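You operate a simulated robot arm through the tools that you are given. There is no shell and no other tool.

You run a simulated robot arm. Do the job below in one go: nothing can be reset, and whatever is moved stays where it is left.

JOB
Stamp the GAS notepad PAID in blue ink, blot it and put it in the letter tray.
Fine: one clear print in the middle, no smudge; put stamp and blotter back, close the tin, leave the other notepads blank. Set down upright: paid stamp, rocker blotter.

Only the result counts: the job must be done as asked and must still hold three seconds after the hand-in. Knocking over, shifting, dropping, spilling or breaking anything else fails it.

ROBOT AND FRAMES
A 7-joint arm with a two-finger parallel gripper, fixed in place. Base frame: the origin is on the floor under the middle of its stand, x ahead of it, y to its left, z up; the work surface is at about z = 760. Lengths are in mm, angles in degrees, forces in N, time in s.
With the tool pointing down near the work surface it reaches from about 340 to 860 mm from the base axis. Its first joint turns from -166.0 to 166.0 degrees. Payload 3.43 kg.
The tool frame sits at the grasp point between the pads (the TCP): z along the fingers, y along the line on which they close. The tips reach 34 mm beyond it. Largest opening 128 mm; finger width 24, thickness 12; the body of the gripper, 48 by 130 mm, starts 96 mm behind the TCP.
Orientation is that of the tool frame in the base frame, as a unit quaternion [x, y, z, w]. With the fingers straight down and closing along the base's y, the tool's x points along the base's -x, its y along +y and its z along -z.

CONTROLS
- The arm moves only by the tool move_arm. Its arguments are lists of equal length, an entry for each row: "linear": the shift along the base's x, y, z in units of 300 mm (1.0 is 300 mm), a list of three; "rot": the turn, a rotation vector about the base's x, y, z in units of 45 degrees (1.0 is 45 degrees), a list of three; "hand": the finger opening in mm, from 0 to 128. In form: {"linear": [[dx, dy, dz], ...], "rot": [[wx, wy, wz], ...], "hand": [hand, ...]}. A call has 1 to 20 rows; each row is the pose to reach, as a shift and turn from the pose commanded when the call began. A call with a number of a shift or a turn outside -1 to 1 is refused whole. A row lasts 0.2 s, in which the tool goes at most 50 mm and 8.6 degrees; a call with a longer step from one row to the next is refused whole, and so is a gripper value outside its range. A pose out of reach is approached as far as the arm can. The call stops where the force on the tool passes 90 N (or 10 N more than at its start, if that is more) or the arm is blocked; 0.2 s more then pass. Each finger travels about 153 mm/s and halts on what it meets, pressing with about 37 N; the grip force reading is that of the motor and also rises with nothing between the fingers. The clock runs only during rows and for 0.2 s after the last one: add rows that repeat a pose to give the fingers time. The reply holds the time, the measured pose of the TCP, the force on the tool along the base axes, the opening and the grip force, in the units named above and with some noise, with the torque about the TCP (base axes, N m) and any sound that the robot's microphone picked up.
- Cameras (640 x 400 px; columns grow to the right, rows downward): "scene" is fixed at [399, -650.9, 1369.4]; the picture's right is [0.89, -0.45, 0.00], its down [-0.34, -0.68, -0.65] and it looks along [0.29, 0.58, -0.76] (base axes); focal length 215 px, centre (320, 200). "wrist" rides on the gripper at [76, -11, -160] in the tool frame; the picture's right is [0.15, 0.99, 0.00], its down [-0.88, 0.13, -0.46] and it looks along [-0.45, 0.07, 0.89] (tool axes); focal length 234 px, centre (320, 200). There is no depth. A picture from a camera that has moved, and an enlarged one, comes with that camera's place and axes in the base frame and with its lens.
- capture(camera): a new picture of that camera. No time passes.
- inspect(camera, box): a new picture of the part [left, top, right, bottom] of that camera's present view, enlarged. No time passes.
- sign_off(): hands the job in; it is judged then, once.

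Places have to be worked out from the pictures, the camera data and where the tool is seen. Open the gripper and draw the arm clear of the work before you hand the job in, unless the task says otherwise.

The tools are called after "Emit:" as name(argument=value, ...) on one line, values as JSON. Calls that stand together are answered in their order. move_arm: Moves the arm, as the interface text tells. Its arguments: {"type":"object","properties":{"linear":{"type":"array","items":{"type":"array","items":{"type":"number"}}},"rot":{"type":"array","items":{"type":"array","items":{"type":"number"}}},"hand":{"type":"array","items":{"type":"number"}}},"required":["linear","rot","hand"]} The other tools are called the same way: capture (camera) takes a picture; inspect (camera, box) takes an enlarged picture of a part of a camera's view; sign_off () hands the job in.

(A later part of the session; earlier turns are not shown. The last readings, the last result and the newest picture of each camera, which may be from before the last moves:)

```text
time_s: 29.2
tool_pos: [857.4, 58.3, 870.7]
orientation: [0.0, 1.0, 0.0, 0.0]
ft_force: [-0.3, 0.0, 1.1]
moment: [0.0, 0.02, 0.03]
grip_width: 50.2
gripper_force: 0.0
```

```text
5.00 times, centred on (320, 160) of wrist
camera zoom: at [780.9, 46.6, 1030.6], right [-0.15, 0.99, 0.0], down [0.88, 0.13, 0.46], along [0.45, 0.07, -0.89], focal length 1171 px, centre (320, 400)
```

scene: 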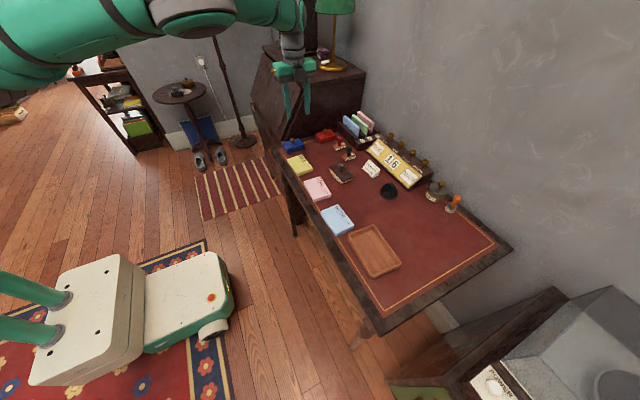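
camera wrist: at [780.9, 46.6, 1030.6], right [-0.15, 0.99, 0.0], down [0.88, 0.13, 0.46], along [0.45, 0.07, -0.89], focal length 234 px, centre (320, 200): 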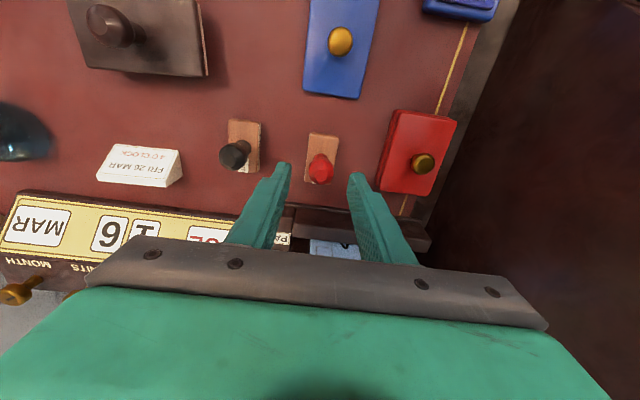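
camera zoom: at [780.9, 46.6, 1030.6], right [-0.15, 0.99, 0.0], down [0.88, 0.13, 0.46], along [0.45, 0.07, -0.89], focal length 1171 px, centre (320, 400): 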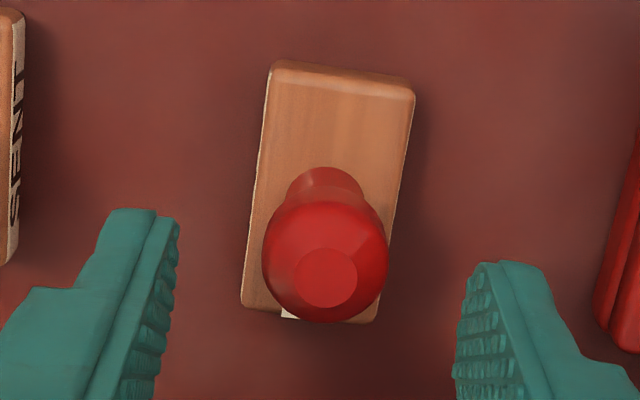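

The top disc is at (857.7, 59.1), so the tool is centred. I'll descend to z≈822 and close on the handle head.

Emit:
move_arm(linear=[[0, 0, -0.06], [0, 0, -0.12], [0, 0, -0.16], [0, 0, -0.16], [0, 0, -0.16], [0, 0, -0.16], [0, 0, -0.16]], rot=[[0, 0, 0], [0, 0, 0], [0, 0, 0], [0, 0, 0], [0, 0, 0], [0, 0, 0], [0, 0, 0]], hand=[50, 50, 50, 50, 50, 50, 50])

Emit:
inspect(camera="scene", box=[320, 120, 368, 150])

Emit:
inspect(camera="wrist", box=[270, 120, 370, 220])

```text
time_s: 30.8
tool_pos: [858.5, 59.8, 821.4]
orientation: [0.0, 1.0, 0.001, -0.001]
ft_force: [0.3, 0.2, -0.2]
moment: [-0.03, -0.01, 0.0]
grip_width: 50.0
gripper_force: 0.0
```

```text
13.33 times, centred on (344, 135) of scene
camera zoom: at [399.0, -650.9, 1369.4], right [0.89, -0.45, 0.0], down [-0.34, -0.68, -0.65], along [0.29, 0.58, -0.76], focal length 2862 px, centre (0, 1067)
```

zoom: 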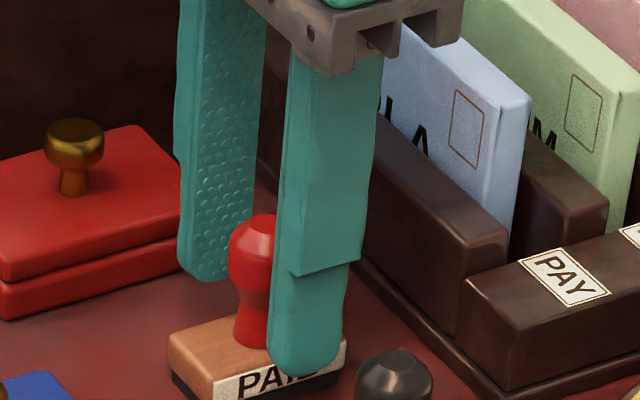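

```text
4.00 times, centred on (320, 170) of wrist
camera zoom: at [781.8, 47.2, 981.9], right [-0.15, 0.99, 0.0], down [0.88, 0.13, 0.45], along [0.45, 0.07, -0.89], focal length 937 px, centre (320, 320)
```

zoom: 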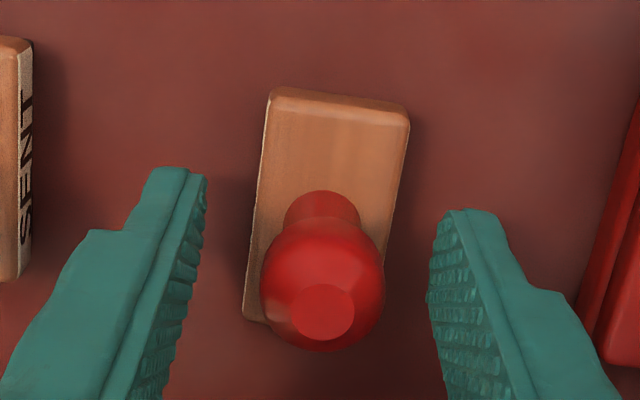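

The head sits centred between the pads and the tips clear the block. Closing now.

Emit:
move_arm(linear=[[0, 0, 0], [0, 0, 0], [0, 0, 0], [0, 0, 0], [0, 0, 0]], rot=[[0, 0, 0], [0, 0, 0], [0, 0, 0], [0, 0, 0], [0, 0, 0]], hand=[40, 30, 10, 10, 10])

Emit:
inspect(camera="scene", box=[320, 120, 368, 150])

Emit:
inspect(camera="wrist", box=[270, 120, 370, 220])

```text
time_s: 32.0
tool_pos: [859.1, 59.7, 822.0]
orientation: [0.0, 1.0, 0.0, -0.001]
ft_force: [-0.1, 0.1, 0.5]
moment: [-0.06, 0.01, -0.03]
grip_width: 23.5
gripper_force: 37.6
```

```text
13.33 times, centred on (344, 135) of scene
camera zoom: at [399.0, -650.9, 1369.4], right [0.89, -0.45, 0.0], down [-0.34, -0.68, -0.65], along [0.29, 0.58, -0.76], focal length 2862 px, centre (0, 1067)
```

zoom: 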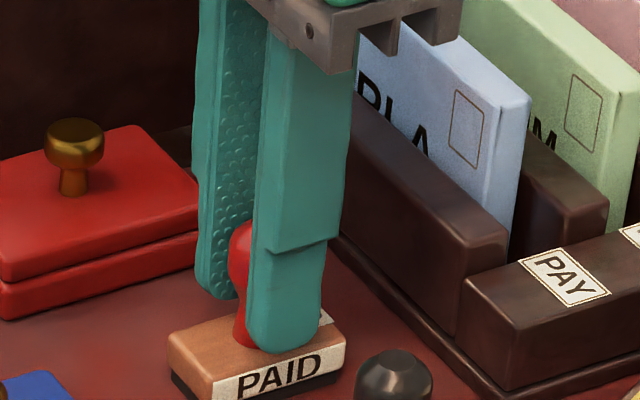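

```text
4.00 times, centred on (320, 170) of wrist
camera zoom: at [781.4, 47.3, 982.5], right [-0.15, 0.99, 0.0], down [0.88, 0.13, 0.46], along [0.45, 0.07, -0.89], focal length 937 px, centre (320, 320)
```

zoom: 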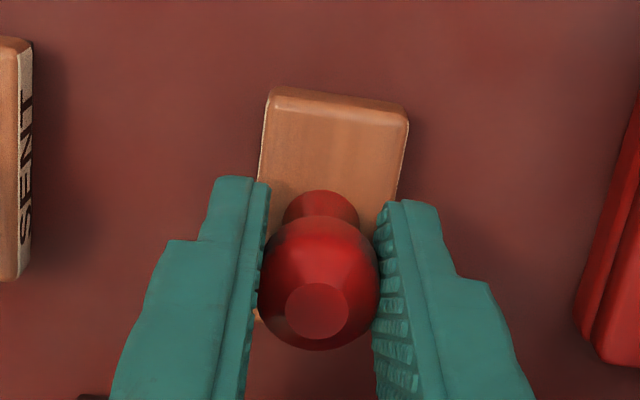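

The grip is good: 23.5 mm at 37.6 N. I'll lift straight up, then carry the stamp above the ink pad at (669, 159).

Emit:
move_arm(linear=[[0, 0, 0.02], [0, 0, 0.07], [0, 0, 0.15], [0, 0, 0.25], [0, 0, 0.393], [0, 0, 0.393]], rot=[[0, 0, 0], [0, 0, 0], [0, 0, 0], [0, 0, 0], [0, 0, 0], [0, 0, 0]], hand=[10, 10, 10, 10, 10, 10])

Emit:
inspect(camera="scene", box=[300, 80, 396, 140])

```text
time_s: 33.4
tool_pos: [857.1, 59.4, 939.7]
orientation: [-0.001, 1.0, 0.001, 0.0]
ft_force: [0.2, -0.3, -1.2]
moment: [0.02, 0.01, -0.02]
grip_width: 23.6
gripper_force: 37.2
```

```text
6.67 times, centred on (348, 110) of scene
camera zoom: at [399.0, -650.9, 1369.4], right [0.89, -0.45, 0.0], down [-0.34, -0.68, -0.65], along [0.29, 0.58, -0.76], focal length 1431 px, centre (133, 800)
```

zoom: 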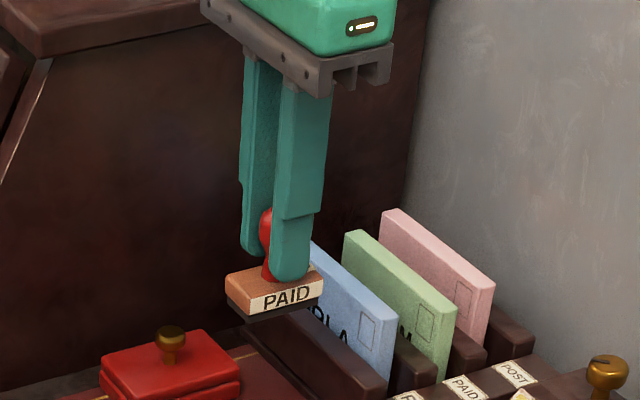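

The stamp hangs level. I'll move over the ink pad and descend to a small gap.

Emit:
move_arm(linear=[[-0.1255, 0.0667, 0], [-0.251, 0.1333, 0], [-0.3766, 0.2, 0], [-0.5021, 0.2667, 0], [-0.6277, 0.3333, 0], [-0.6277, 0.3333, -0.1], [-0.6277, 0.3333, -0.2], [-0.6277, 0.3333, -0.29], [-0.6277, 0.3333, -0.29]], rot=[[0, 0, 0], [0, 0, 0], [0, 0, 0], [0, 0, 0], [0, 0, 0], [0, 0, 0], [0, 0, 0], [0, 0, 0], [0, 0, 0]], hand=[10, 10, 10, 10, 10, 10, 10, 10, 10])

Emit:
inspect(camera="scene", box=[270, 115, 334, 155])

Emit:
capture(camera="wrist")

```text
time_s: 35.4
tool_pos: [669.6, 160.6, 852.1]
orientation: [0.001, 1.0, 0.0, 0.0]
ft_force: [0.3, 0.2, -0.3]
moment: [0.03, 0.04, -0.02]
grip_width: 23.3
gripper_force: 37.3
```

```text
10.00 times, centred on (302, 135) of scene
camera zoom: at [399.0, -650.9, 1369.4], right [0.89, -0.45, 0.0], down [-0.34, -0.68, -0.65], along [0.29, 0.58, -0.76], focal length 2146 px, centre (500, 850)
```

zoom: 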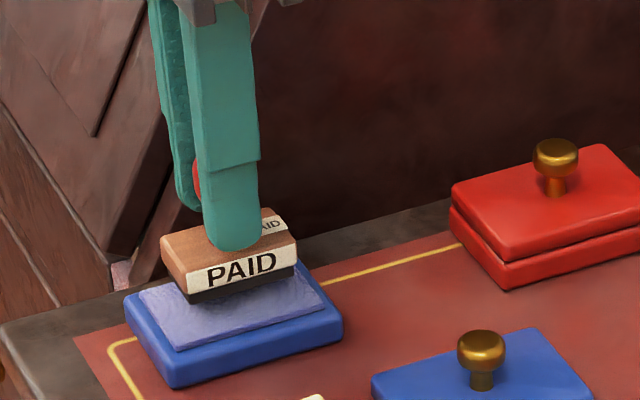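

```text
taken
camera wrist: at [592.7, 147.4, 1013.3], right [-0.15, 0.99, 0.0], down [0.88, 0.13, 0.46], along [0.45, 0.07, -0.89], focal length 234 px, centre (320, 200)
```

wrist: 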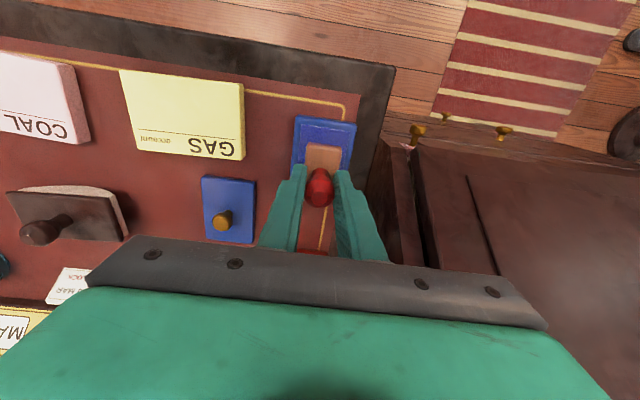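

The stamp is centred over the ink pad. I'll lower it in small steps to feel for contact.

Emit:
move_arm(linear=[[0, 0, -0.0067], [0, 0, -0.0133], [0, 0, -0.02], [0, 0, -0.0267], [0, 0, -0.0267]], rot=[[0, 0, 0], [0, 0, 0], [0, 0, 0], [0, 0, 0], [0, 0, 0]], hand=[10, 10, 10, 10, 10])

Emit:
inspect(camera="scene", box=[275, 125, 323, 155])

```text
time_s: 36.6
tool_pos: [668.7, 160.3, 844.1]
orientation: [-0.002, 1.0, 0.0, -0.001]
ft_force: [-0.1, 0.3, -1.5]
moment: [-0.01, 0.02, 0.02]
grip_width: 23.3
gripper_force: 37.2
```

```text
13.33 times, centred on (299, 140) of scene
camera zoom: at [399.0, -650.9, 1369.4], right [0.89, -0.45, 0.0], down [-0.34, -0.68, -0.65], along [0.29, 0.58, -0.76], focal length 2862 px, centre (600, 1000)
```

zoom: 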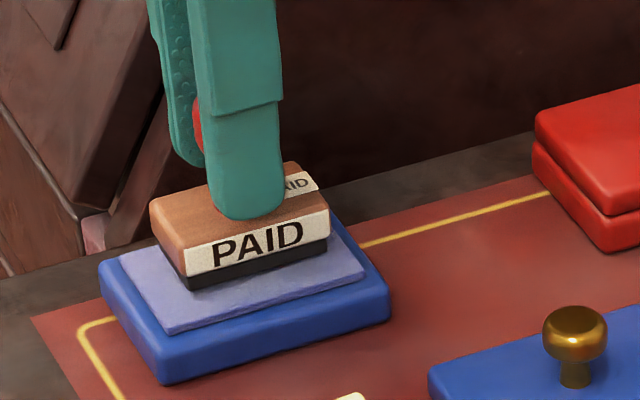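

Emit:
move_arm(linear=[[0, 0, -0.0033], [0, 0, -0.0067], [0, 0, -0.01], [0, 0, -0.01]], rot=[[0, 0, 0], [0, 0, 0], [0, 0, 0], [0, 0, 0]], hand=[10, 10, 10, 10])

```text
time_s: 37.6
tool_pos: [669.3, 158.5, 841.0]
orientation: [0.0, 1.0, 0.0, 0.0]
ft_force: [-0.1, 0.7, 0.3]
moment: [-0.01, -0.01, 0.02]
grip_width: 23.3
gripper_force: 36.9
```

Emit:
move_arm(linear=[[0, 0, -0.0017], [0, 0, -0.0033], [0, 0, -0.0033], [0, 0, -0.0033]], rot=[[0, 0, 0], [0, 0, 0], [0, 0, 0], [0, 0, 0]], hand=[10, 10, 10, 10])

```text
time_s: 38.6
tool_pos: [670.2, 158.4, 842.5]
orientation: [-0.001, 1.0, 0.0, 0.0]
ft_force: [0.3, -0.5, 5.1]
moment: [-0.12, 0.04, -0.02]
grip_width: 23.3
gripper_force: 37.1
```

Contact with the ink pad at about 5 N. I'll press a little more for good inking.

Emit:
move_arm(linear=[[0, 0, -0.0017], [0, 0, -0.0033], [0, 0, -0.0033], [0, 0, -0.0033]], rot=[[0, 0, 0], [0, 0, 0], [0, 0, 0], [0, 0, 0]], hand=[10, 10, 10, 10])

```text
time_s: 39.6
tool_pos: [669.4, 159.0, 840.8]
orientation: [-0.001, 1.0, 0.001, 0.001]
ft_force: [0.7, 3.2, 19.8]
moment: [0.04, 0.01, 0.02]
grip_width: 23.2
gripper_force: 37.0
```

19.8 N is a firm press. I'll lift straight up and look at the stamp and pad.

Emit:
move_arm(linear=[[0, 0, 0], [0, 0, 0.005], [0, 0, 0.02], [0, 0, 0.06], [0, 0, 0.15], [0, 0, 0.3], [0, 0, 0.3]], rot=[[0, 0, 0], [0, 0, 0], [0, 0, 0], [0, 0, 0], [0, 0, 0], [0, 0, 0], [0, 0, 0]], hand=[10, 10, 10, 10, 10, 10, 10])

Emit:
inspect(camera="scene", box=[260, 85, 340, 155])

```text
time_s: 41.2
tool_pos: [669.7, 160.5, 931.6]
orientation: [-0.001, 1.0, 0.001, -0.001]
ft_force: [-0.2, -0.5, -0.8]
moment: [-0.01, 0.0, 0.03]
grip_width: 23.3
gripper_force: 36.4
```

```text
5.71 times, centred on (300, 120) of scene
camera zoom: at [399.0, -650.9, 1369.4], right [0.89, -0.45, 0.0], down [-0.34, -0.68, -0.65], along [0.29, 0.58, -0.76], focal length 1227 px, centre (434, 657)
```

zoom: 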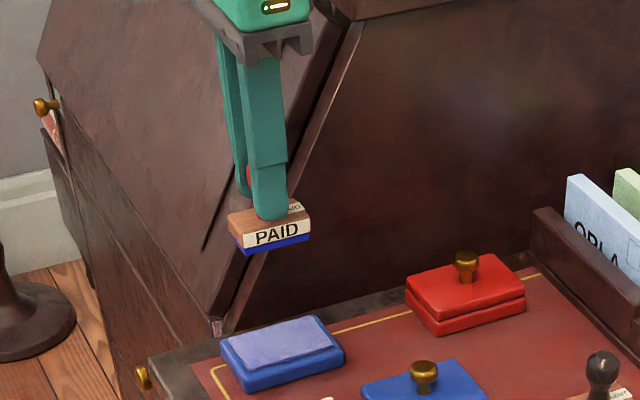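

The rubber is now blue, so it's inked. I'll move above the GAS pad centre and turn to about -88° so PAID reads the same way as the GAS heading.

Emit:
move_arm(linear=[[-0.013, -0.075, 0], [-0.027, -0.15, 0], [-0.04, -0.225, 0], [-0.054, -0.3, 0], [-0.067, -0.375, 0], [-0.081, -0.449, 0], [-0.081, -0.449, 0]], rot=[[0, 0, -0.167], [0, 0, -0.333], [0, 0, -0.5], [0, 0, -0.667], [0, 0, -0.833], [0, 0, -1.0], [0, 0, -1.0]], hand=[10, 10, 10, 10, 10, 10, 10])

Emit:
move_arm(linear=[[0, 0, 0], [0, 0, 0], [0, 0, 0], [0, 0, 0], [0, 0, 0], [0, 0, 0], [0, 0, 0]], rot=[[0, 0, -0.16], [0, 0, -0.32], [0, 0, -0.48], [0, 0, -0.64], [0, 0, -0.8], [0, 0, -0.956], [0, 0, -0.956]], hand=[10, 10, 10, 10, 10, 10, 10])

Emit:
capture(camera="wrist")

Emit:
inspect(camera="scene", box=[260, 95, 356, 185])

```text
time_s: 42.8
tool_pos: [644.4, 24.6, 931.1]
orientation: [0.383, 0.924, 0.001, 0.0]
ft_force: [0.3, 0.1, -0.1]
moment: [0.0, 0.01, -0.05]
grip_width: 23.6
gripper_force: 37.5
```

```text
time_s: 44.4
tool_pos: [644.9, 24.1, 929.6]
orientation: [0.694, 0.72, 0.0, 0.0]
ft_force: [-0.5, 0.4, -0.6]
moment: [-0.02, -0.02, 0.02]
grip_width: 23.3
gripper_force: 36.9
```

```text
taken
camera wrist: at [630.4, 98.7, 1090.7], right [0.98, 0.18, 0.0], down [0.16, -0.88, 0.46], along [0.08, -0.45, -0.89], focal length 234 px, centre (320, 200)
```

wrist: 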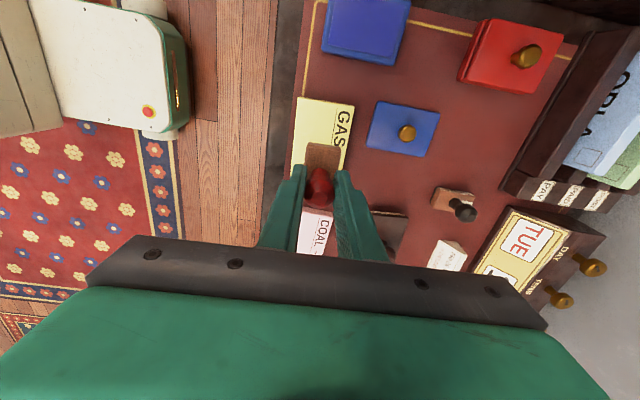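

```text
4.44 times, centred on (308, 140) of scene
camera zoom: at [399.0, -650.9, 1369.4], right [0.89, -0.45, 0.0], down [-0.34, -0.68, -0.65], along [0.29, 0.58, -0.76], focal length 954 px, centre (373, 467)
```

zoom: 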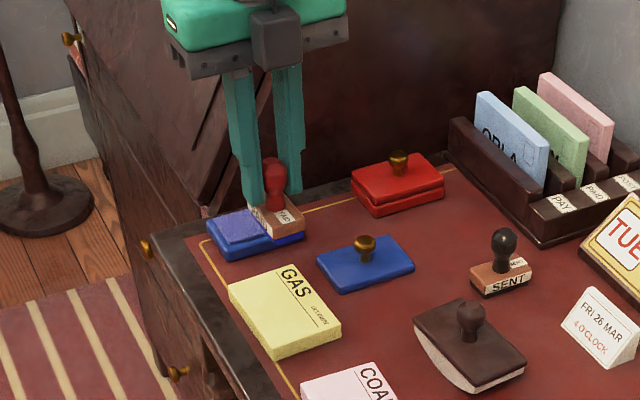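

Emit:
inspect(camera="wrist", box=[280, 90, 370, 215])

```text
3.20 times, centred on (325, 152) of wrist
camera zoom: at [630.4, 98.7, 1090.7], right [0.98, 0.18, 0.0], down [0.16, -0.88, 0.46], along [0.08, -0.45, -0.89], focal length 749 px, centre (304, 352)
```

zoom: 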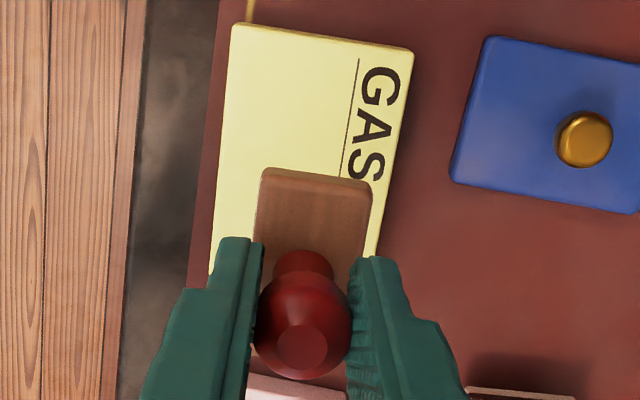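

The block edges run parallel to the pad edges and the block is centred on the pad within about 1 mm. I'll descend to just above the paper.

Emit:
move_arm(linear=[[0, 0, -0.08], [0, 0, -0.16], [0, 0, -0.22], [0, 0, -0.26], [0, 0, -0.26], [0, 0, -0.26]], rot=[[0, 0, 0], [0, 0, 0], [0, 0, 0], [0, 0, 0], [0, 0, 0], [0, 0, 0]], hand=[10, 10, 10, 10, 10, 10])

Emit:
inspect(camera="scene", box=[275, 130, 347, 175])

Emit:
inspect(camera="wrist", box=[270, 90, 370, 215])

```text
time_s: 45.8
tool_pos: [645.2, 24.3, 853.5]
orientation: [0.695, 0.719, 0.001, -0.001]
ft_force: [-0.5, -0.4, 0.2]
moment: [0.02, 0.01, 0.03]
grip_width: 23.4
gripper_force: 37.1
```

```text
8.89 times, centred on (311, 152) of scene
camera zoom: at [399.0, -650.9, 1369.4], right [0.89, -0.45, 0.0], down [-0.34, -0.68, -0.65], along [0.29, 0.58, -0.76], focal length 1908 px, centre (400, 622)
```

zoom: 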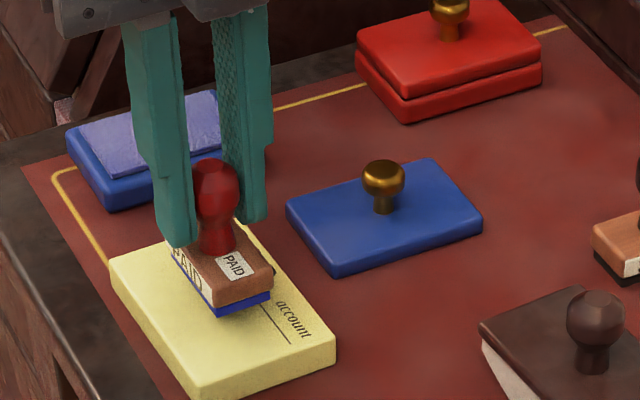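

```text
3.20 times, centred on (320, 152) of wrist
camera zoom: at [630.4, 99.1, 1013.2], right [0.98, 0.18, 0.0], down [0.16, -0.88, 0.46], along [0.08, -0.45, -0.89], focal length 749 px, centre (320, 352)
```

zoom: 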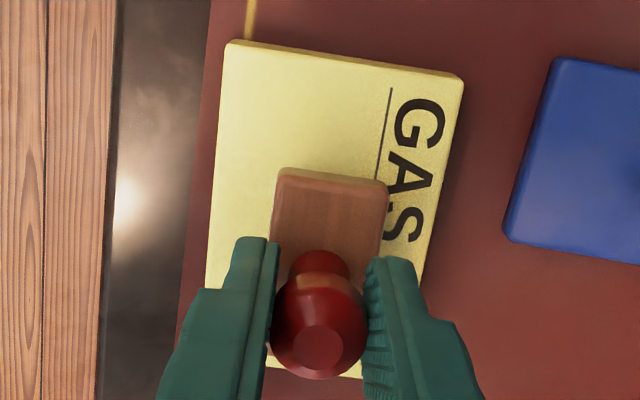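

The stamp label now reads the same way as GAS and the block is centred. I'll nudge it +1 mm in y and descend towards contact.

Emit:
move_arm(linear=[[0, 0.0033, 0], [0, 0.0033, -0.008], [0, 0.0033, -0.016], [0, 0.0033, -0.022], [0, 0.0033, -0.022]], rot=[[0, 0, 0], [0, 0, 0], [0, 0, 0], [0, 0, 0], [0, 0, 0]], hand=[10, 10, 10, 10, 10])

Emit:
inspect(camera="scene", box=[285, 140, 333, 170])

```text
time_s: 47.0
tool_pos: [644.6, 25.3, 846.2]
orientation: [0.695, 0.719, 0.0, 0.0]
ft_force: [-0.2, 0.9, -1.2]
moment: [-0.04, 0.0, 0.04]
grip_width: 23.3
gripper_force: 37.0
```

```text
13.33 times, centred on (309, 155) of scene
camera zoom: at [399.0, -650.9, 1369.4], right [0.89, -0.45, 0.0], down [-0.34, -0.68, -0.65], along [0.29, 0.58, -0.76], focal length 2862 px, centre (467, 800)
```

zoom: 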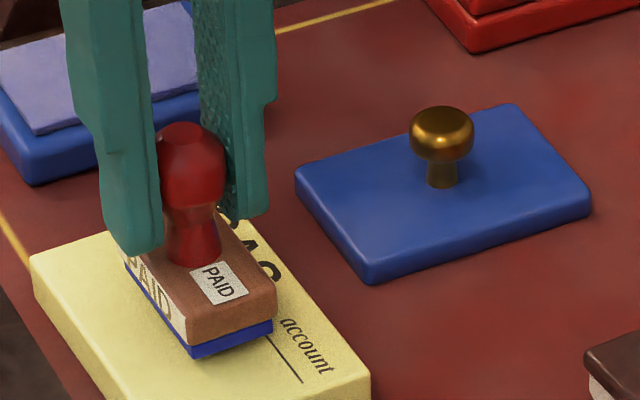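

Emit:
move_arm(linear=[[0, 0, -0.0033], [0, 0, -0.0067], [0, 0, -0.01], [0, 0, -0.01]], rot=[[0, 0, 0], [0, 0, 0], [0, 0, 0], [0, 0, 0]], hand=[10, 10, 10, 10])

```text
time_s: 48.0
tool_pos: [644.5, 26.6, 842.2]
orientation: [0.695, 0.719, 0.0, 0.0]
ft_force: [0.1, 0.2, -1.1]
moment: [0.04, 0.02, -0.03]
grip_width: 23.5
gripper_force: 37.3
```

No contact yet, so I'll continue in half-millimetre rows.

Emit:
move_arm(linear=[[0, 0, -0.0017], [0, 0, -0.0033], [0, 0, -0.005], [0, 0, -0.005]], rot=[[0, 0, 0], [0, 0, 0], [0, 0, 0], [0, 0, 0]], hand=[10, 10, 10, 10])

```text
time_s: 49.0
tool_pos: [645.1, 25.8, 841.6]
orientation: [0.694, 0.72, 0.0, 0.0]
ft_force: [0.0, -0.4, -0.1]
moment: [0.02, 0.01, -0.02]
grip_width: 23.0
gripper_force: 36.5
```

Emit:
move_arm(linear=[[0, 0, -0.0017], [0, 0, -0.0033], [0, 0, -0.005], [0, 0, -0.005]], rot=[[0, 0, 0], [0, 0, 0], [0, 0, 0], [0, 0, 0]], hand=[10, 10, 10, 10])

```text
time_s: 50.0
tool_pos: [645.2, 25.6, 839.4]
orientation: [0.695, 0.719, 0.0, 0.0]
ft_force: [1.2, -0.5, 0.4]
moment: [-0.01, 0.03, -0.01]
grip_width: 23.2
gripper_force: 36.7
```

Emit:
move_arm(linear=[[0, 0, -0.0017], [0, 0, -0.0033], [0, 0, -0.0033]], rot=[[0, 0, 0], [0, 0, 0], [0, 0, 0]], hand=[10, 10, 10])

```text
time_s: 50.8
tool_pos: [644.1, 25.1, 839.1]
orientation: [0.695, 0.719, 0.001, 0.0]
ft_force: [-1.1, -0.7, 14.9]
moment: [-0.11, 0.17, 0.02]
grip_width: 23.4
gripper_force: 37.4
```

Contact at 14.9 N. I'll press slightly more for a clear print.

Emit:
move_arm(linear=[[0, 0, -0.0012], [0, 0, -0.0012]], rot=[[0, 0, 0], [0, 0, 0]], hand=[10, 10])

```text
time_s: 51.4
tool_pos: [644.0, 25.0, 839.8]
orientation: [0.694, 0.72, 0.001, 0.0]
ft_force: [0.8, 0.9, 22.2]
moment: [-0.1, -0.04, 0.0]
grip_width: 23.0
gripper_force: 37.0
```

22 N with no side force. I'll lift straight up slowly at first, then clear.

Emit:
move_arm(linear=[[0, 0, 0.005], [0, 0, 0.015], [0, 0, 0.05], [0, 0, 0.15], [0, 0, 0.3], [0, 0, 0.34], [0, 0, 0.34]], rot=[[0, 0, 0], [0, 0, 0], [0, 0, 0], [0, 0, 0], [0, 0, 0], [0, 0, 0], [0, 0, 0]], hand=[10, 10, 10, 10, 10, 10, 10])

Emit:
inspect(camera="scene", box=[275, 135, 347, 180])

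Emit:
inspect(camera="wrist", box=[270, 80, 370, 205])

```text
time_s: 53.0
tool_pos: [644.1, 26.2, 940.6]
orientation: [0.695, 0.719, 0.0, 0.0]
ft_force: [-0.2, 0.7, -0.9]
moment: [0.01, 0.01, -0.01]
grip_width: 23.5
gripper_force: 36.4
```

```text
8.89 times, centred on (311, 158) of scene
camera zoom: at [399.0, -650.9, 1369.4], right [0.89, -0.45, 0.0], down [-0.34, -0.68, -0.65], along [0.29, 0.58, -0.76], focal length 1908 px, centre (400, 578)
```

zoom: 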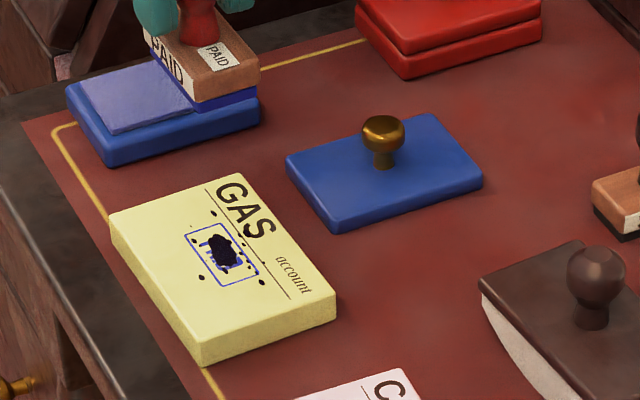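

```text
3.20 times, centred on (320, 142) of wrist
camera zoom: at [629.7, 100.1, 1100.7], right [0.98, 0.18, 0.0], down [0.16, -0.88, 0.46], along [0.08, -0.45, -0.89], focal length 749 px, centre (320, 384)
```

zoom: 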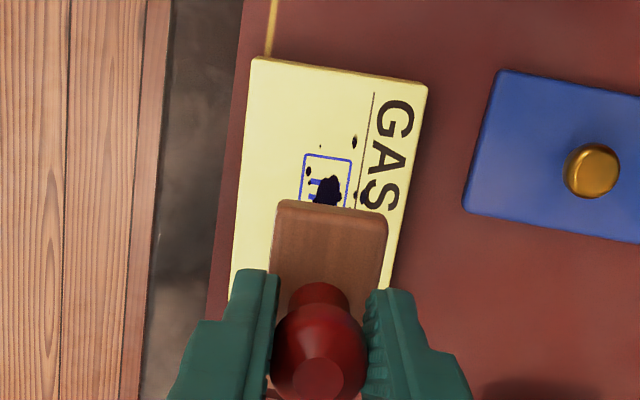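

There is a dark patch and some specks on the print, so I'll look closely.

Emit:
inspect(camera="scene", box=[288, 155, 320, 175])

Emit:
inspect(camera="wrist", box=[300, 110, 340, 145])

```text
16.00 times, centred on (304, 165) of scene
camera zoom: at [399.0, -650.9, 1369.4], right [0.89, -0.45, 0.0], down [-0.34, -0.68, -0.65], along [0.29, 0.58, -0.76], focal length 3434 px, centre (576, 760)
```

zoom: 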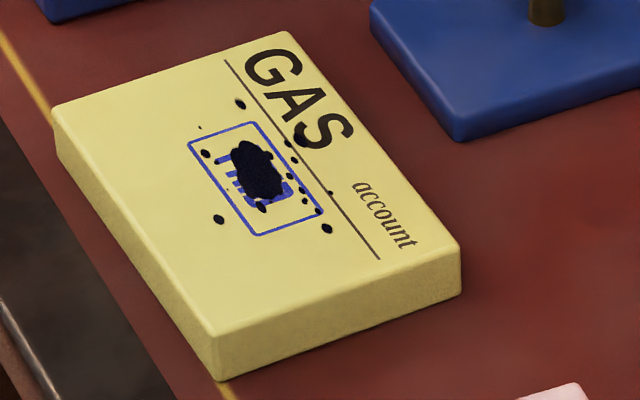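

```text
11.43 times, centred on (320, 128) of wrist
camera zoom: at [629.7, 100.1, 1100.7], right [0.98, 0.18, 0.0], down [0.16, -0.88, 0.46], along [0.08, -0.45, -0.89], focal length 2676 px, centre (320, 1029)
```

zoom: 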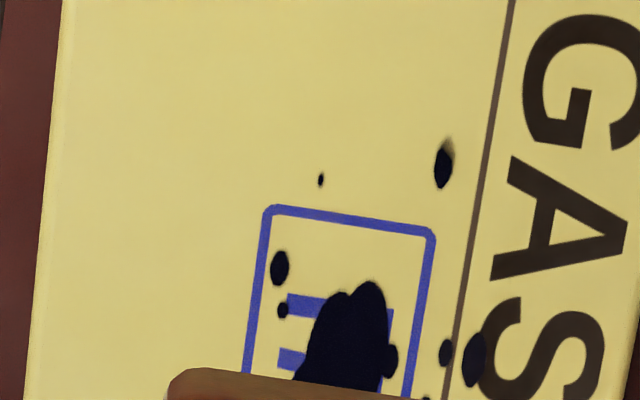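

The print itself is blue, framed and centred, with a dark wet-looking pool on it. I'll put the stamp back where it came from, then blot. I'm turning back to yaw 0 on the way over.

Emit:
move_arm(linear=[[0.06, 0.01, 0], [0.12, 0.02, 0], [0.18, 0.03, 0], [0.24, 0.04, 0], [0.3, 0.05, 0], [0.36, 0.06, 0], [0.36, 0.06, 0]], rot=[[0, 0, 0.167], [0, 0, 0.333], [0, 0, 0.5], [0, 0, 0.667], [0, 0, 0.833], [0, 0, 1.0], [0, 0, 1.0]], hand=[10, 10, 10, 10, 10, 10, 10])

Emit:
move_arm(linear=[[0.06, 0.01, 0], [0.12, 0.02, 0], [0.18, 0.03, 0], [0.24, 0.04, 0], [0.3, 0.05, 0], [0.3487, 0.0523, 0], [0.3487, 0.0523, 0]], rot=[[0, 0, 0.16], [0, 0, 0.32], [0, 0, 0.48], [0, 0, 0.64], [0, 0, 0.8], [0, 0, 0.956], [0, 0, 0.956]], hand=[10, 10, 10, 10, 10, 10, 10])

Emit:
inspect(camera="scene", box=[270, 90, 398, 170])

Emit:
inspect(camera="scene", box=[288, 155, 320, 175])

```text
time_s: 54.6
tool_pos: [753.2, 42.9, 939.1]
orientation: [0.366, 0.931, 0.0, 0.001]
ft_force: [0.4, 0.1, -0.9]
moment: [0.05, -0.02, -0.01]
grip_width: 23.4
gripper_force: 37.6
```

```text
time_s: 56.2
tool_pos: [858.1, 59.9, 939.9]
orientation: [-0.001, 1.0, -0.001, -0.001]
ft_force: [0.0, -0.1, -1.0]
moment: [0.0, 0.0, -0.05]
grip_width: 23.4
gripper_force: 36.6
```

```text
5.00 times, centred on (334, 130) of scene
camera zoom: at [399.0, -650.9, 1369.4], right [0.89, -0.45, 0.0], down [-0.34, -0.68, -0.65], along [0.29, 0.58, -0.76], focal length 1073 px, centre (250, 550)
```

zoom: 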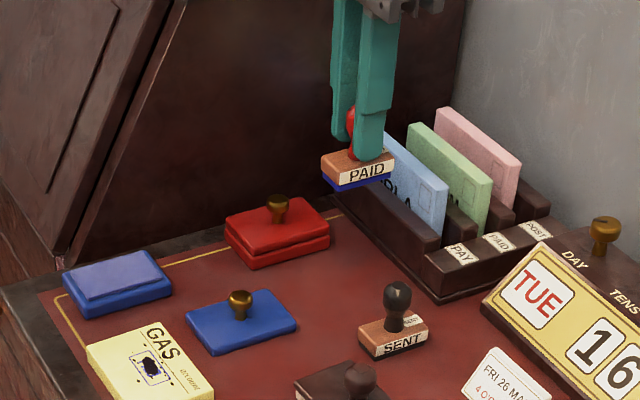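

```text
16.00 times, centred on (304, 165) of scene
camera zoom: at [399.0, -650.9, 1369.4], right [0.89, -0.45, 0.0], down [-0.34, -0.68, -0.65], along [0.29, 0.58, -0.76], focal length 3434 px, centre (576, 760)
```

zoom: 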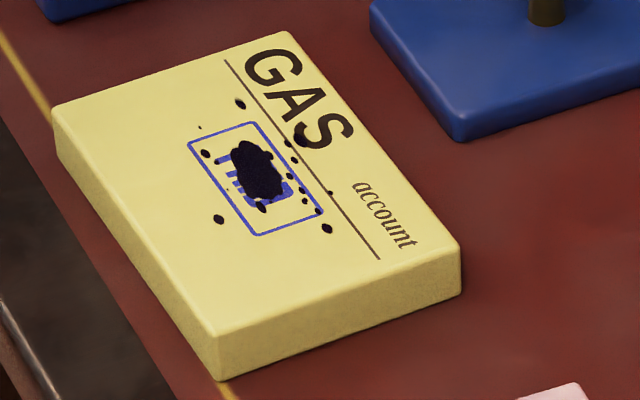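

The print is unchanged. I'll lower the stamp to just above its original spot.

Emit:
move_arm(linear=[[0, 0, -0.12], [0, 0, -0.24], [0, 0, -0.33], [0, 0, -0.375], [0, 0, -0.375], [0, 0, -0.375]], rot=[[0, 0, 0], [0, 0, 0], [0, 0, 0], [0, 0, 0], [0, 0, 0], [0, 0, 0]], hand=[10, 10, 10, 10, 10, 10])

Emit:
move_arm(linear=[[0, 0, -0.0033], [0, 0, -0.0067], [0, 0, -0.0117], [0, 0, -0.0117]], rot=[[0, 0, 0], [0, 0, 0], [0, 0, 0], [0, 0, 0]], hand=[10, 10, 10, 10])

Emit:
inspect(camera="scene", box=[320, 120, 368, 150])

```text
time_s: 57.6
tool_pos: [856.3, 60.6, 827.6]
orientation: [-0.001, 1.0, 0.0, 0.0]
ft_force: [0.5, 0.2, -0.4]
moment: [0.01, -0.02, 0.0]
grip_width: 23.4
gripper_force: 36.7
```

```text
time_s: 58.6
tool_pos: [857.7, 59.8, 823.4]
orientation: [-0.001, 1.0, 0.0, 0.0]
ft_force: [-0.1, -0.6, -0.8]
moment: [-0.02, 0.01, 0.0]
grip_width: 23.3
gripper_force: 37.0
```

```text
13.33 times, centred on (344, 135) of scene
camera zoom: at [399.0, -650.9, 1369.4], right [0.89, -0.45, 0.0], down [-0.34, -0.68, -0.65], along [0.29, 0.58, -0.76], focal length 2862 px, centre (0, 1067)
```

zoom: 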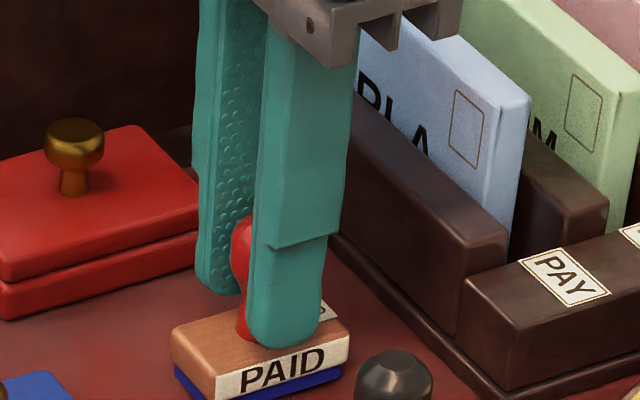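

Emit:
move_arm(linear=[[0, 0, -0.002], [0, 0, -0.004], [0, 0, -0.004]], rot=[[0, 0, 0], [0, 0, 0], [0, 0, 0]], hand=[10, 10, 10])

```text
time_s: 59.4
tool_pos: [857.0, 59.7, 822.0]
orientation: [-0.001, 1.0, 0.0, 0.0]
ft_force: [0.2, 0.6, -0.2]
moment: [0.0, 0.01, -0.02]
grip_width: 23.3
gripper_force: 37.3
```

Emit:
move_arm(linear=[[0, 0, -0.0017], [0, 0, -0.003], [0, 0, -0.003]], rot=[[0, 0, 0], [0, 0, 0], [0, 0, 0]], hand=[10, 10, 10])

```text
time_s: 60.2
tool_pos: [857.4, 59.4, 822.0]
orientation: [-0.001, 1.0, 0.0, 0.0]
ft_force: [0.2, 0.5, -0.8]
moment: [0.0, 0.0, 0.0]
grip_width: 23.4
gripper_force: 37.6
```

Emit:
move_arm(linear=[[0, 0, -0.0017], [0, 0, -0.0033], [0, 0, -0.0033]], rot=[[0, 0, 0], [0, 0, 0], [0, 0, 0]], hand=[10, 10, 10])

```text
time_s: 61.0
tool_pos: [856.5, 58.6, 821.0]
orientation: [-0.001, 1.0, 0.001, 0.0]
ft_force: [-0.1, 0.7, 0.9]
moment: [-0.01, 0.02, 0.01]
grip_width: 23.3
gripper_force: 36.9
```

Emit:
move_arm(linear=[[0, 0, -0.0015], [0, 0, -0.0015]], rot=[[0, 0, 0], [0, 0, 0]], hand=[10, 10])

```text
time_s: 61.6
tool_pos: [857.5, 59.1, 820.0]
orientation: [-0.001, 1.0, 0.0, 0.0]
ft_force: [-0.9, -0.1, 4.6]
moment: [0.0, 0.07, -0.03]
grip_width: 23.4
gripper_force: 37.1
```

The stamp rests on the desk at 4.6 N. I'll release and rise.

Emit:
move_arm(linear=[[0, 0, 0], [0, 0, 0], [0, 0, 0], [0, 0, 0.05], [0, 0, 0.15], [0, 0, 0.3], [0, 0, 0.4], [0, 0, 0.4]], rot=[[0, 0, 0], [0, 0, 0], [0, 0, 0], [0, 0, 0], [0, 0, 0], [0, 0, 0], [0, 0, 0], [0, 0, 0]], hand=[30, 50, 50, 50, 50, 50, 50, 50])

Emit:
inspect(camera="scene", box=[320, 120, 368, 150])

Emit:
capture(camera="wrist")

```text
time_s: 63.4
tool_pos: [857.4, 58.9, 941.0]
orientation: [-0.001, 1.0, 0.0, -0.001]
ft_force: [0.8, -0.7, 0.1]
moment: [0.0, -0.01, -0.03]
grip_width: 49.9
gripper_force: 0.0
```

```text
13.33 times, centred on (344, 135) of scene
camera zoom: at [399.0, -650.9, 1369.4], right [0.89, -0.45, 0.0], down [-0.34, -0.68, -0.65], along [0.29, 0.58, -0.76], focal length 2862 px, centre (0, 1067)
```

zoom: 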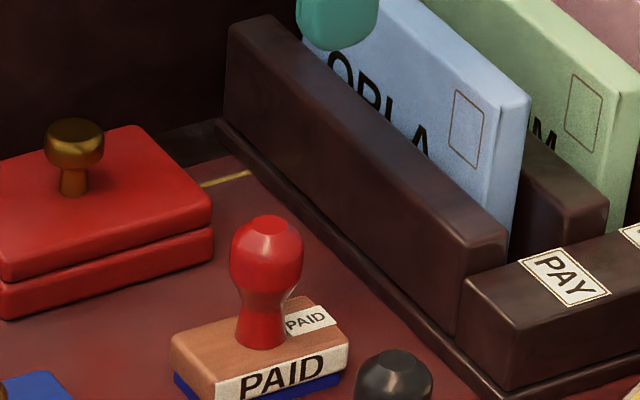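

```text
taken
camera wrist: at [782.1, 46.7, 1101.1], right [-0.15, 0.99, 0.0], down [0.88, 0.13, 0.46], along [0.45, 0.07, -0.89], focal length 234 px, centre (320, 200)
```

wrist: 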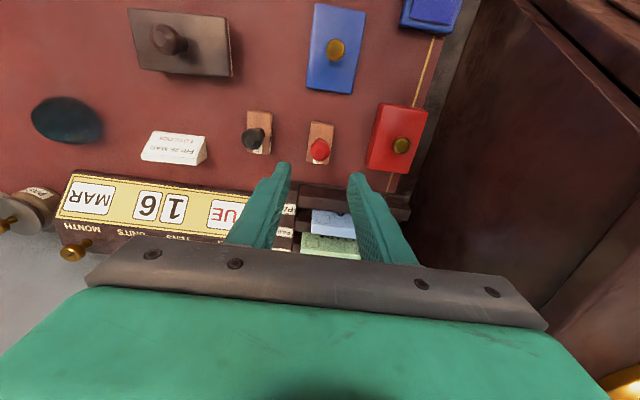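

The stamp stands upright on its spot. Next I'll look at the blotter's shape from the scene camera and move above it for an overhead view.

Emit:
inspect(camera="scene", box=[322, 155, 370, 190])

Emit:
move_arm(linear=[[-0.05, -0.13, 0], [-0.1, -0.26, 0], [-0.15, -0.39, 0], [-0.22, -0.5, 0], [-0.29, -0.565, 0], [-0.29, -0.565, 0]], rot=[[0, 0, 0], [0, 0, 0], [0, 0, 0], [0, 0, 0], [0, 0, 0], [0, 0, 0]], hand=[55, 60, 60, 60, 60, 60])

Emit:
capture(camera="wrist")

```text
11.43 times, centred on (346, 172) of scene
camera zoom: at [399.0, -650.9, 1369.4], right [0.89, -0.45, 0.0], down [-0.34, -0.68, -0.65], along [0.29, 0.58, -0.76], focal length 2453 px, centre (23, 514)
```

zoom: 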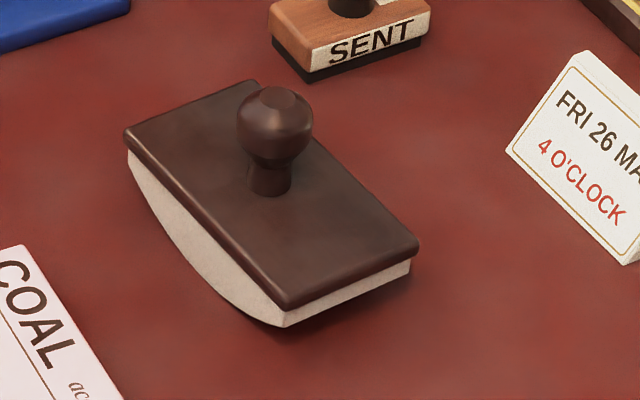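

```text
time_s: 64.8
tool_pos: [769.1, -112.8, 940.9]
orientation: [0.0, 1.0, 0.0, 0.0]
ft_force: [-0.6, 0.7, -0.4]
moment: [0.01, -0.05, 0.03]
grip_width: 60.1
gripper_force: 0.0
```

```text
taken
camera wrist: at [693.0, -123.8, 1101.3], right [-0.15, 0.99, 0.0], down [0.88, 0.13, 0.46], along [0.45, 0.07, -0.89], focal length 234 px, centre (320, 200)
```

wrist: 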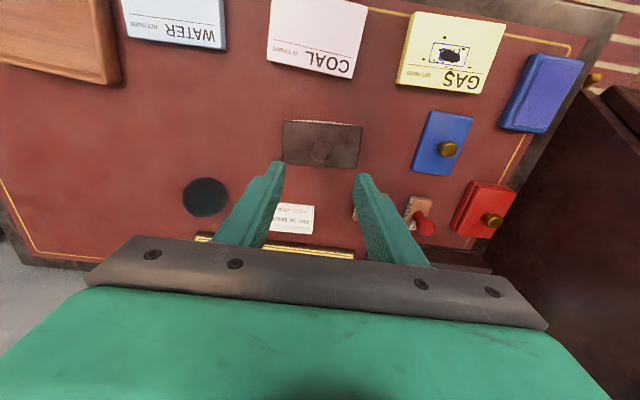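

Emit:
inspect(camera="wrist", box=[420, 25, 490, 75])

Emit:
inspect(camera="wrist", box=[270, 110, 370, 180])

```text
8.00 times, centred on (455, 50) of wrist
camera zoom: at [693.0, -123.8, 1101.3], right [-0.15, 0.99, 0.0], down [0.88, 0.13, 0.46], along [0.45, 0.07, -0.89], focal length 1873 px, centre (-760, 1400)
```

zoom: 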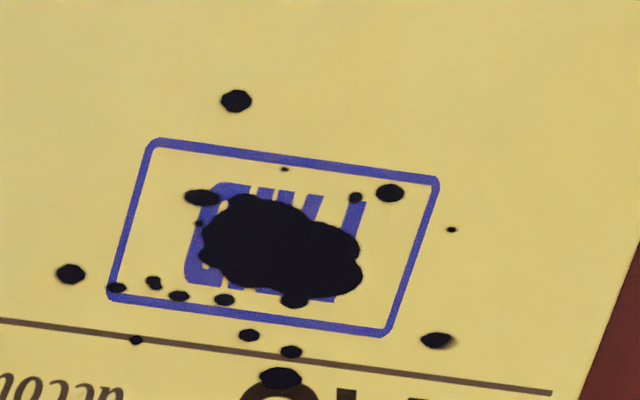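

```text
5.71 times, centred on (320, 145) of wrist
camera zoom: at [693.0, -123.8, 1101.3], right [-0.15, 0.99, 0.0], down [0.88, 0.13, 0.46], along [0.45, 0.07, -0.89], focal length 1338 px, centre (320, 514)
```

zoom: 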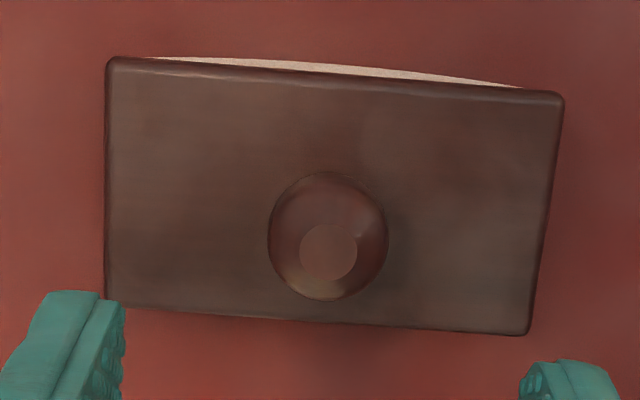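

The blotter is at (769.6, -110.6) with yaw about 4.1°, its plate top at z≈790 and its knob top at about 831. It is curved along y with a radius of about 110 mm. I'll align with it and descend part way.

Emit:
move_arm(linear=[[0.001, 0.006, -0.1], [0.001, 0.006, -0.2], [0.001, 0.006, -0.233], [0.001, 0.006, -0.233]], rot=[[0, 0, 0.045], [0, 0, 0.091], [0, 0, 0.091], [0, 0, 0.091]], hand=[60, 60, 60, 60])

Emit:
inspect(camera="wrist", box=[240, 80, 400, 200])

Emit:
inspect(camera="scene", box=[310, 135, 390, 195])

```text
time_s: 65.8
tool_pos: [770.8, -109.7, 869.9]
orientation: [-0.037, 0.999, 0.001, 0.001]
ft_force: [0.7, 0.9, -0.5]
moment: [0.0, -0.03, -0.02]
grip_width: 60.1
gripper_force: 0.0
```

```text
3.33 times, centred on (320, 140) of wrist
camera zoom: at [695.3, -126.6, 1031.1], right [-0.22, 0.98, 0.0], down [0.87, 0.19, 0.46], along [0.44, 0.1, -0.89], focal length 781 px, centre (320, 400)
```

zoom: 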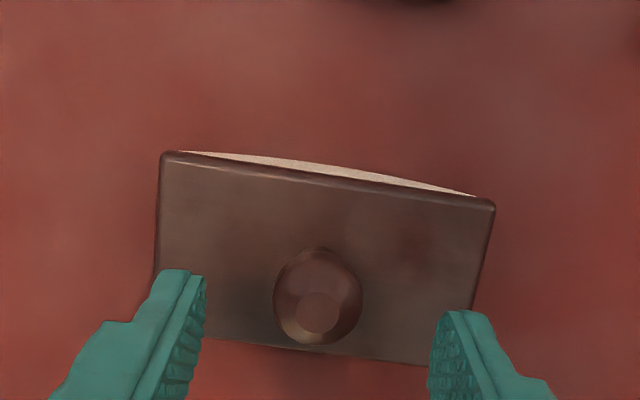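

```text
6.67 times, centred on (350, 165) of scene
camera zoom: at [399.0, -650.9, 1369.4], right [0.89, -0.45, 0.0], down [-0.34, -0.68, -0.65], along [0.29, 0.58, -0.76], focal length 1431 px, centre (120, 433)
```

zoom: 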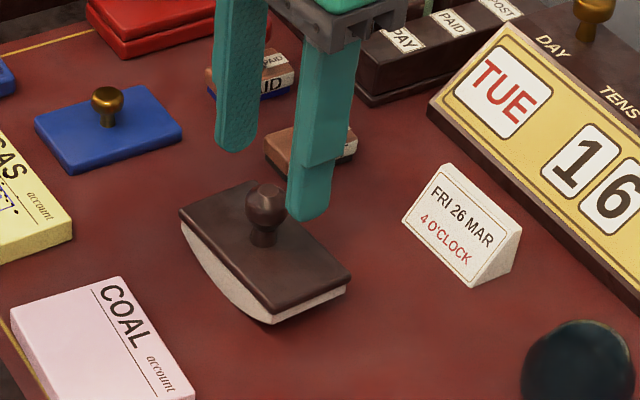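

The knob is within 1 mm of the finger centre. I'll descend to z≈827, with the tips just above the plate, and close.

Emit:
move_arm(linear=[[-0.003, -0.0017, -0.06], [-0.003, -0.0017, -0.12], [-0.003, -0.0017, -0.145], [-0.003, -0.0017, -0.145], [-0.003, -0.0017, -0.145]], rot=[[0, 0, 0], [0, 0, 0], [0, 0, 0], [0, 0, 0], [0, 0, 0]], hand=[60, 60, 60, 60, 60])

Emit:
inspect(camera="scene", box=[318, 150, 374, 190])

Emit:
inspect(camera="wrist", box=[260, 110, 380, 210])

```text
time_s: 67.0
tool_pos: [770.2, -109.0, 826.7]
orientation: [-0.036, 0.999, 0.001, 0.0]
ft_force: [0.2, 0.2, 0.1]
moment: [0.02, 0.01, 0.0]
grip_width: 60.1
gripper_force: 0.1
```

```text
10.00 times, centred on (346, 170) of scene
camera zoom: at [399.0, -650.9, 1369.4], right [0.89, -0.45, 0.0], down [-0.34, -0.68, -0.65], along [0.29, 0.58, -0.76], focal length 2146 px, centre (60, 500)
```

zoom: 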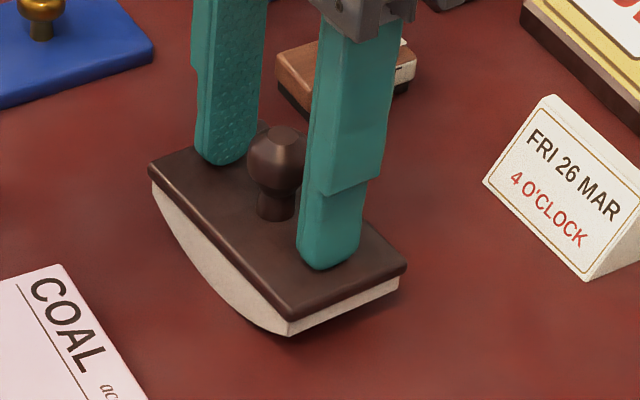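

```text
4.00 times, centred on (320, 160) of wrist
camera zoom: at [694.4, -126.7, 987.7], right [-0.22, 0.98, 0.0], down [0.87, 0.19, 0.46], along [0.44, 0.1, -0.89], focal length 937 px, centre (320, 360)
```

zoom: 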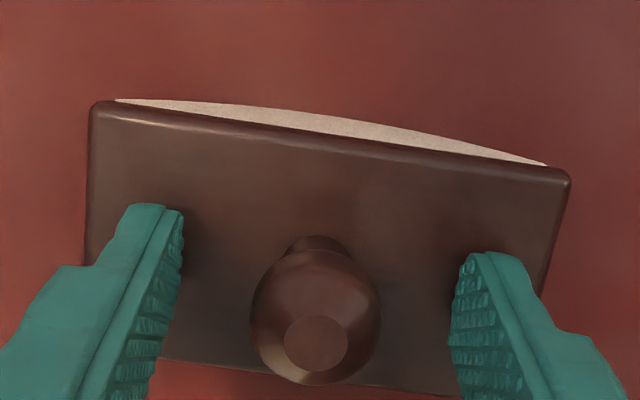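

The knob is between the pads and the tips are clear of the plate. Closing.

Emit:
move_arm(linear=[[0, 0, 0], [0, 0, 0], [0, 0, 0], [0, 0, 0], [0, 0, 0]], rot=[[0, 0, 0], [0, 0, 0], [0, 0, 0], [0, 0, 0], [0, 0, 0]], hand=[45, 30, 10, 10, 10])

Emit:
inspect(camera="wrist", box=[260, 110, 380, 210])

```text
time_s: 68.2
tool_pos: [768.5, -109.3, 826.5]
orientation: [-0.037, 0.999, 0.001, 0.0]
ft_force: [0.6, -0.3, -0.3]
moment: [0.03, -0.02, -0.01]
grip_width: 24.8
gripper_force: 36.9
```

```text
4.00 times, centred on (320, 160) of wrist
camera zoom: at [694.1, -126.7, 987.8], right [-0.22, 0.98, 0.0], down [0.87, 0.19, 0.46], along [0.44, 0.1, -0.89], focal length 937 px, centre (320, 360)
```

zoom: 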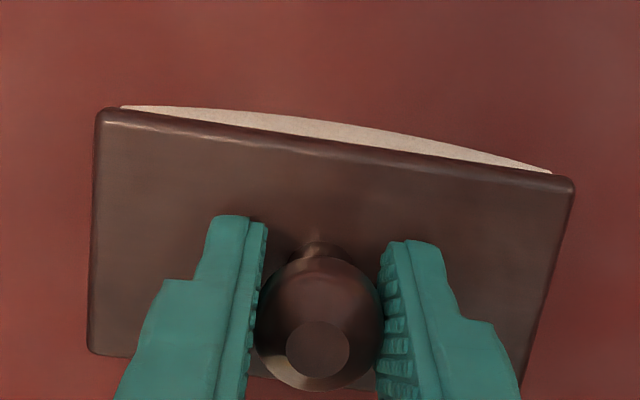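

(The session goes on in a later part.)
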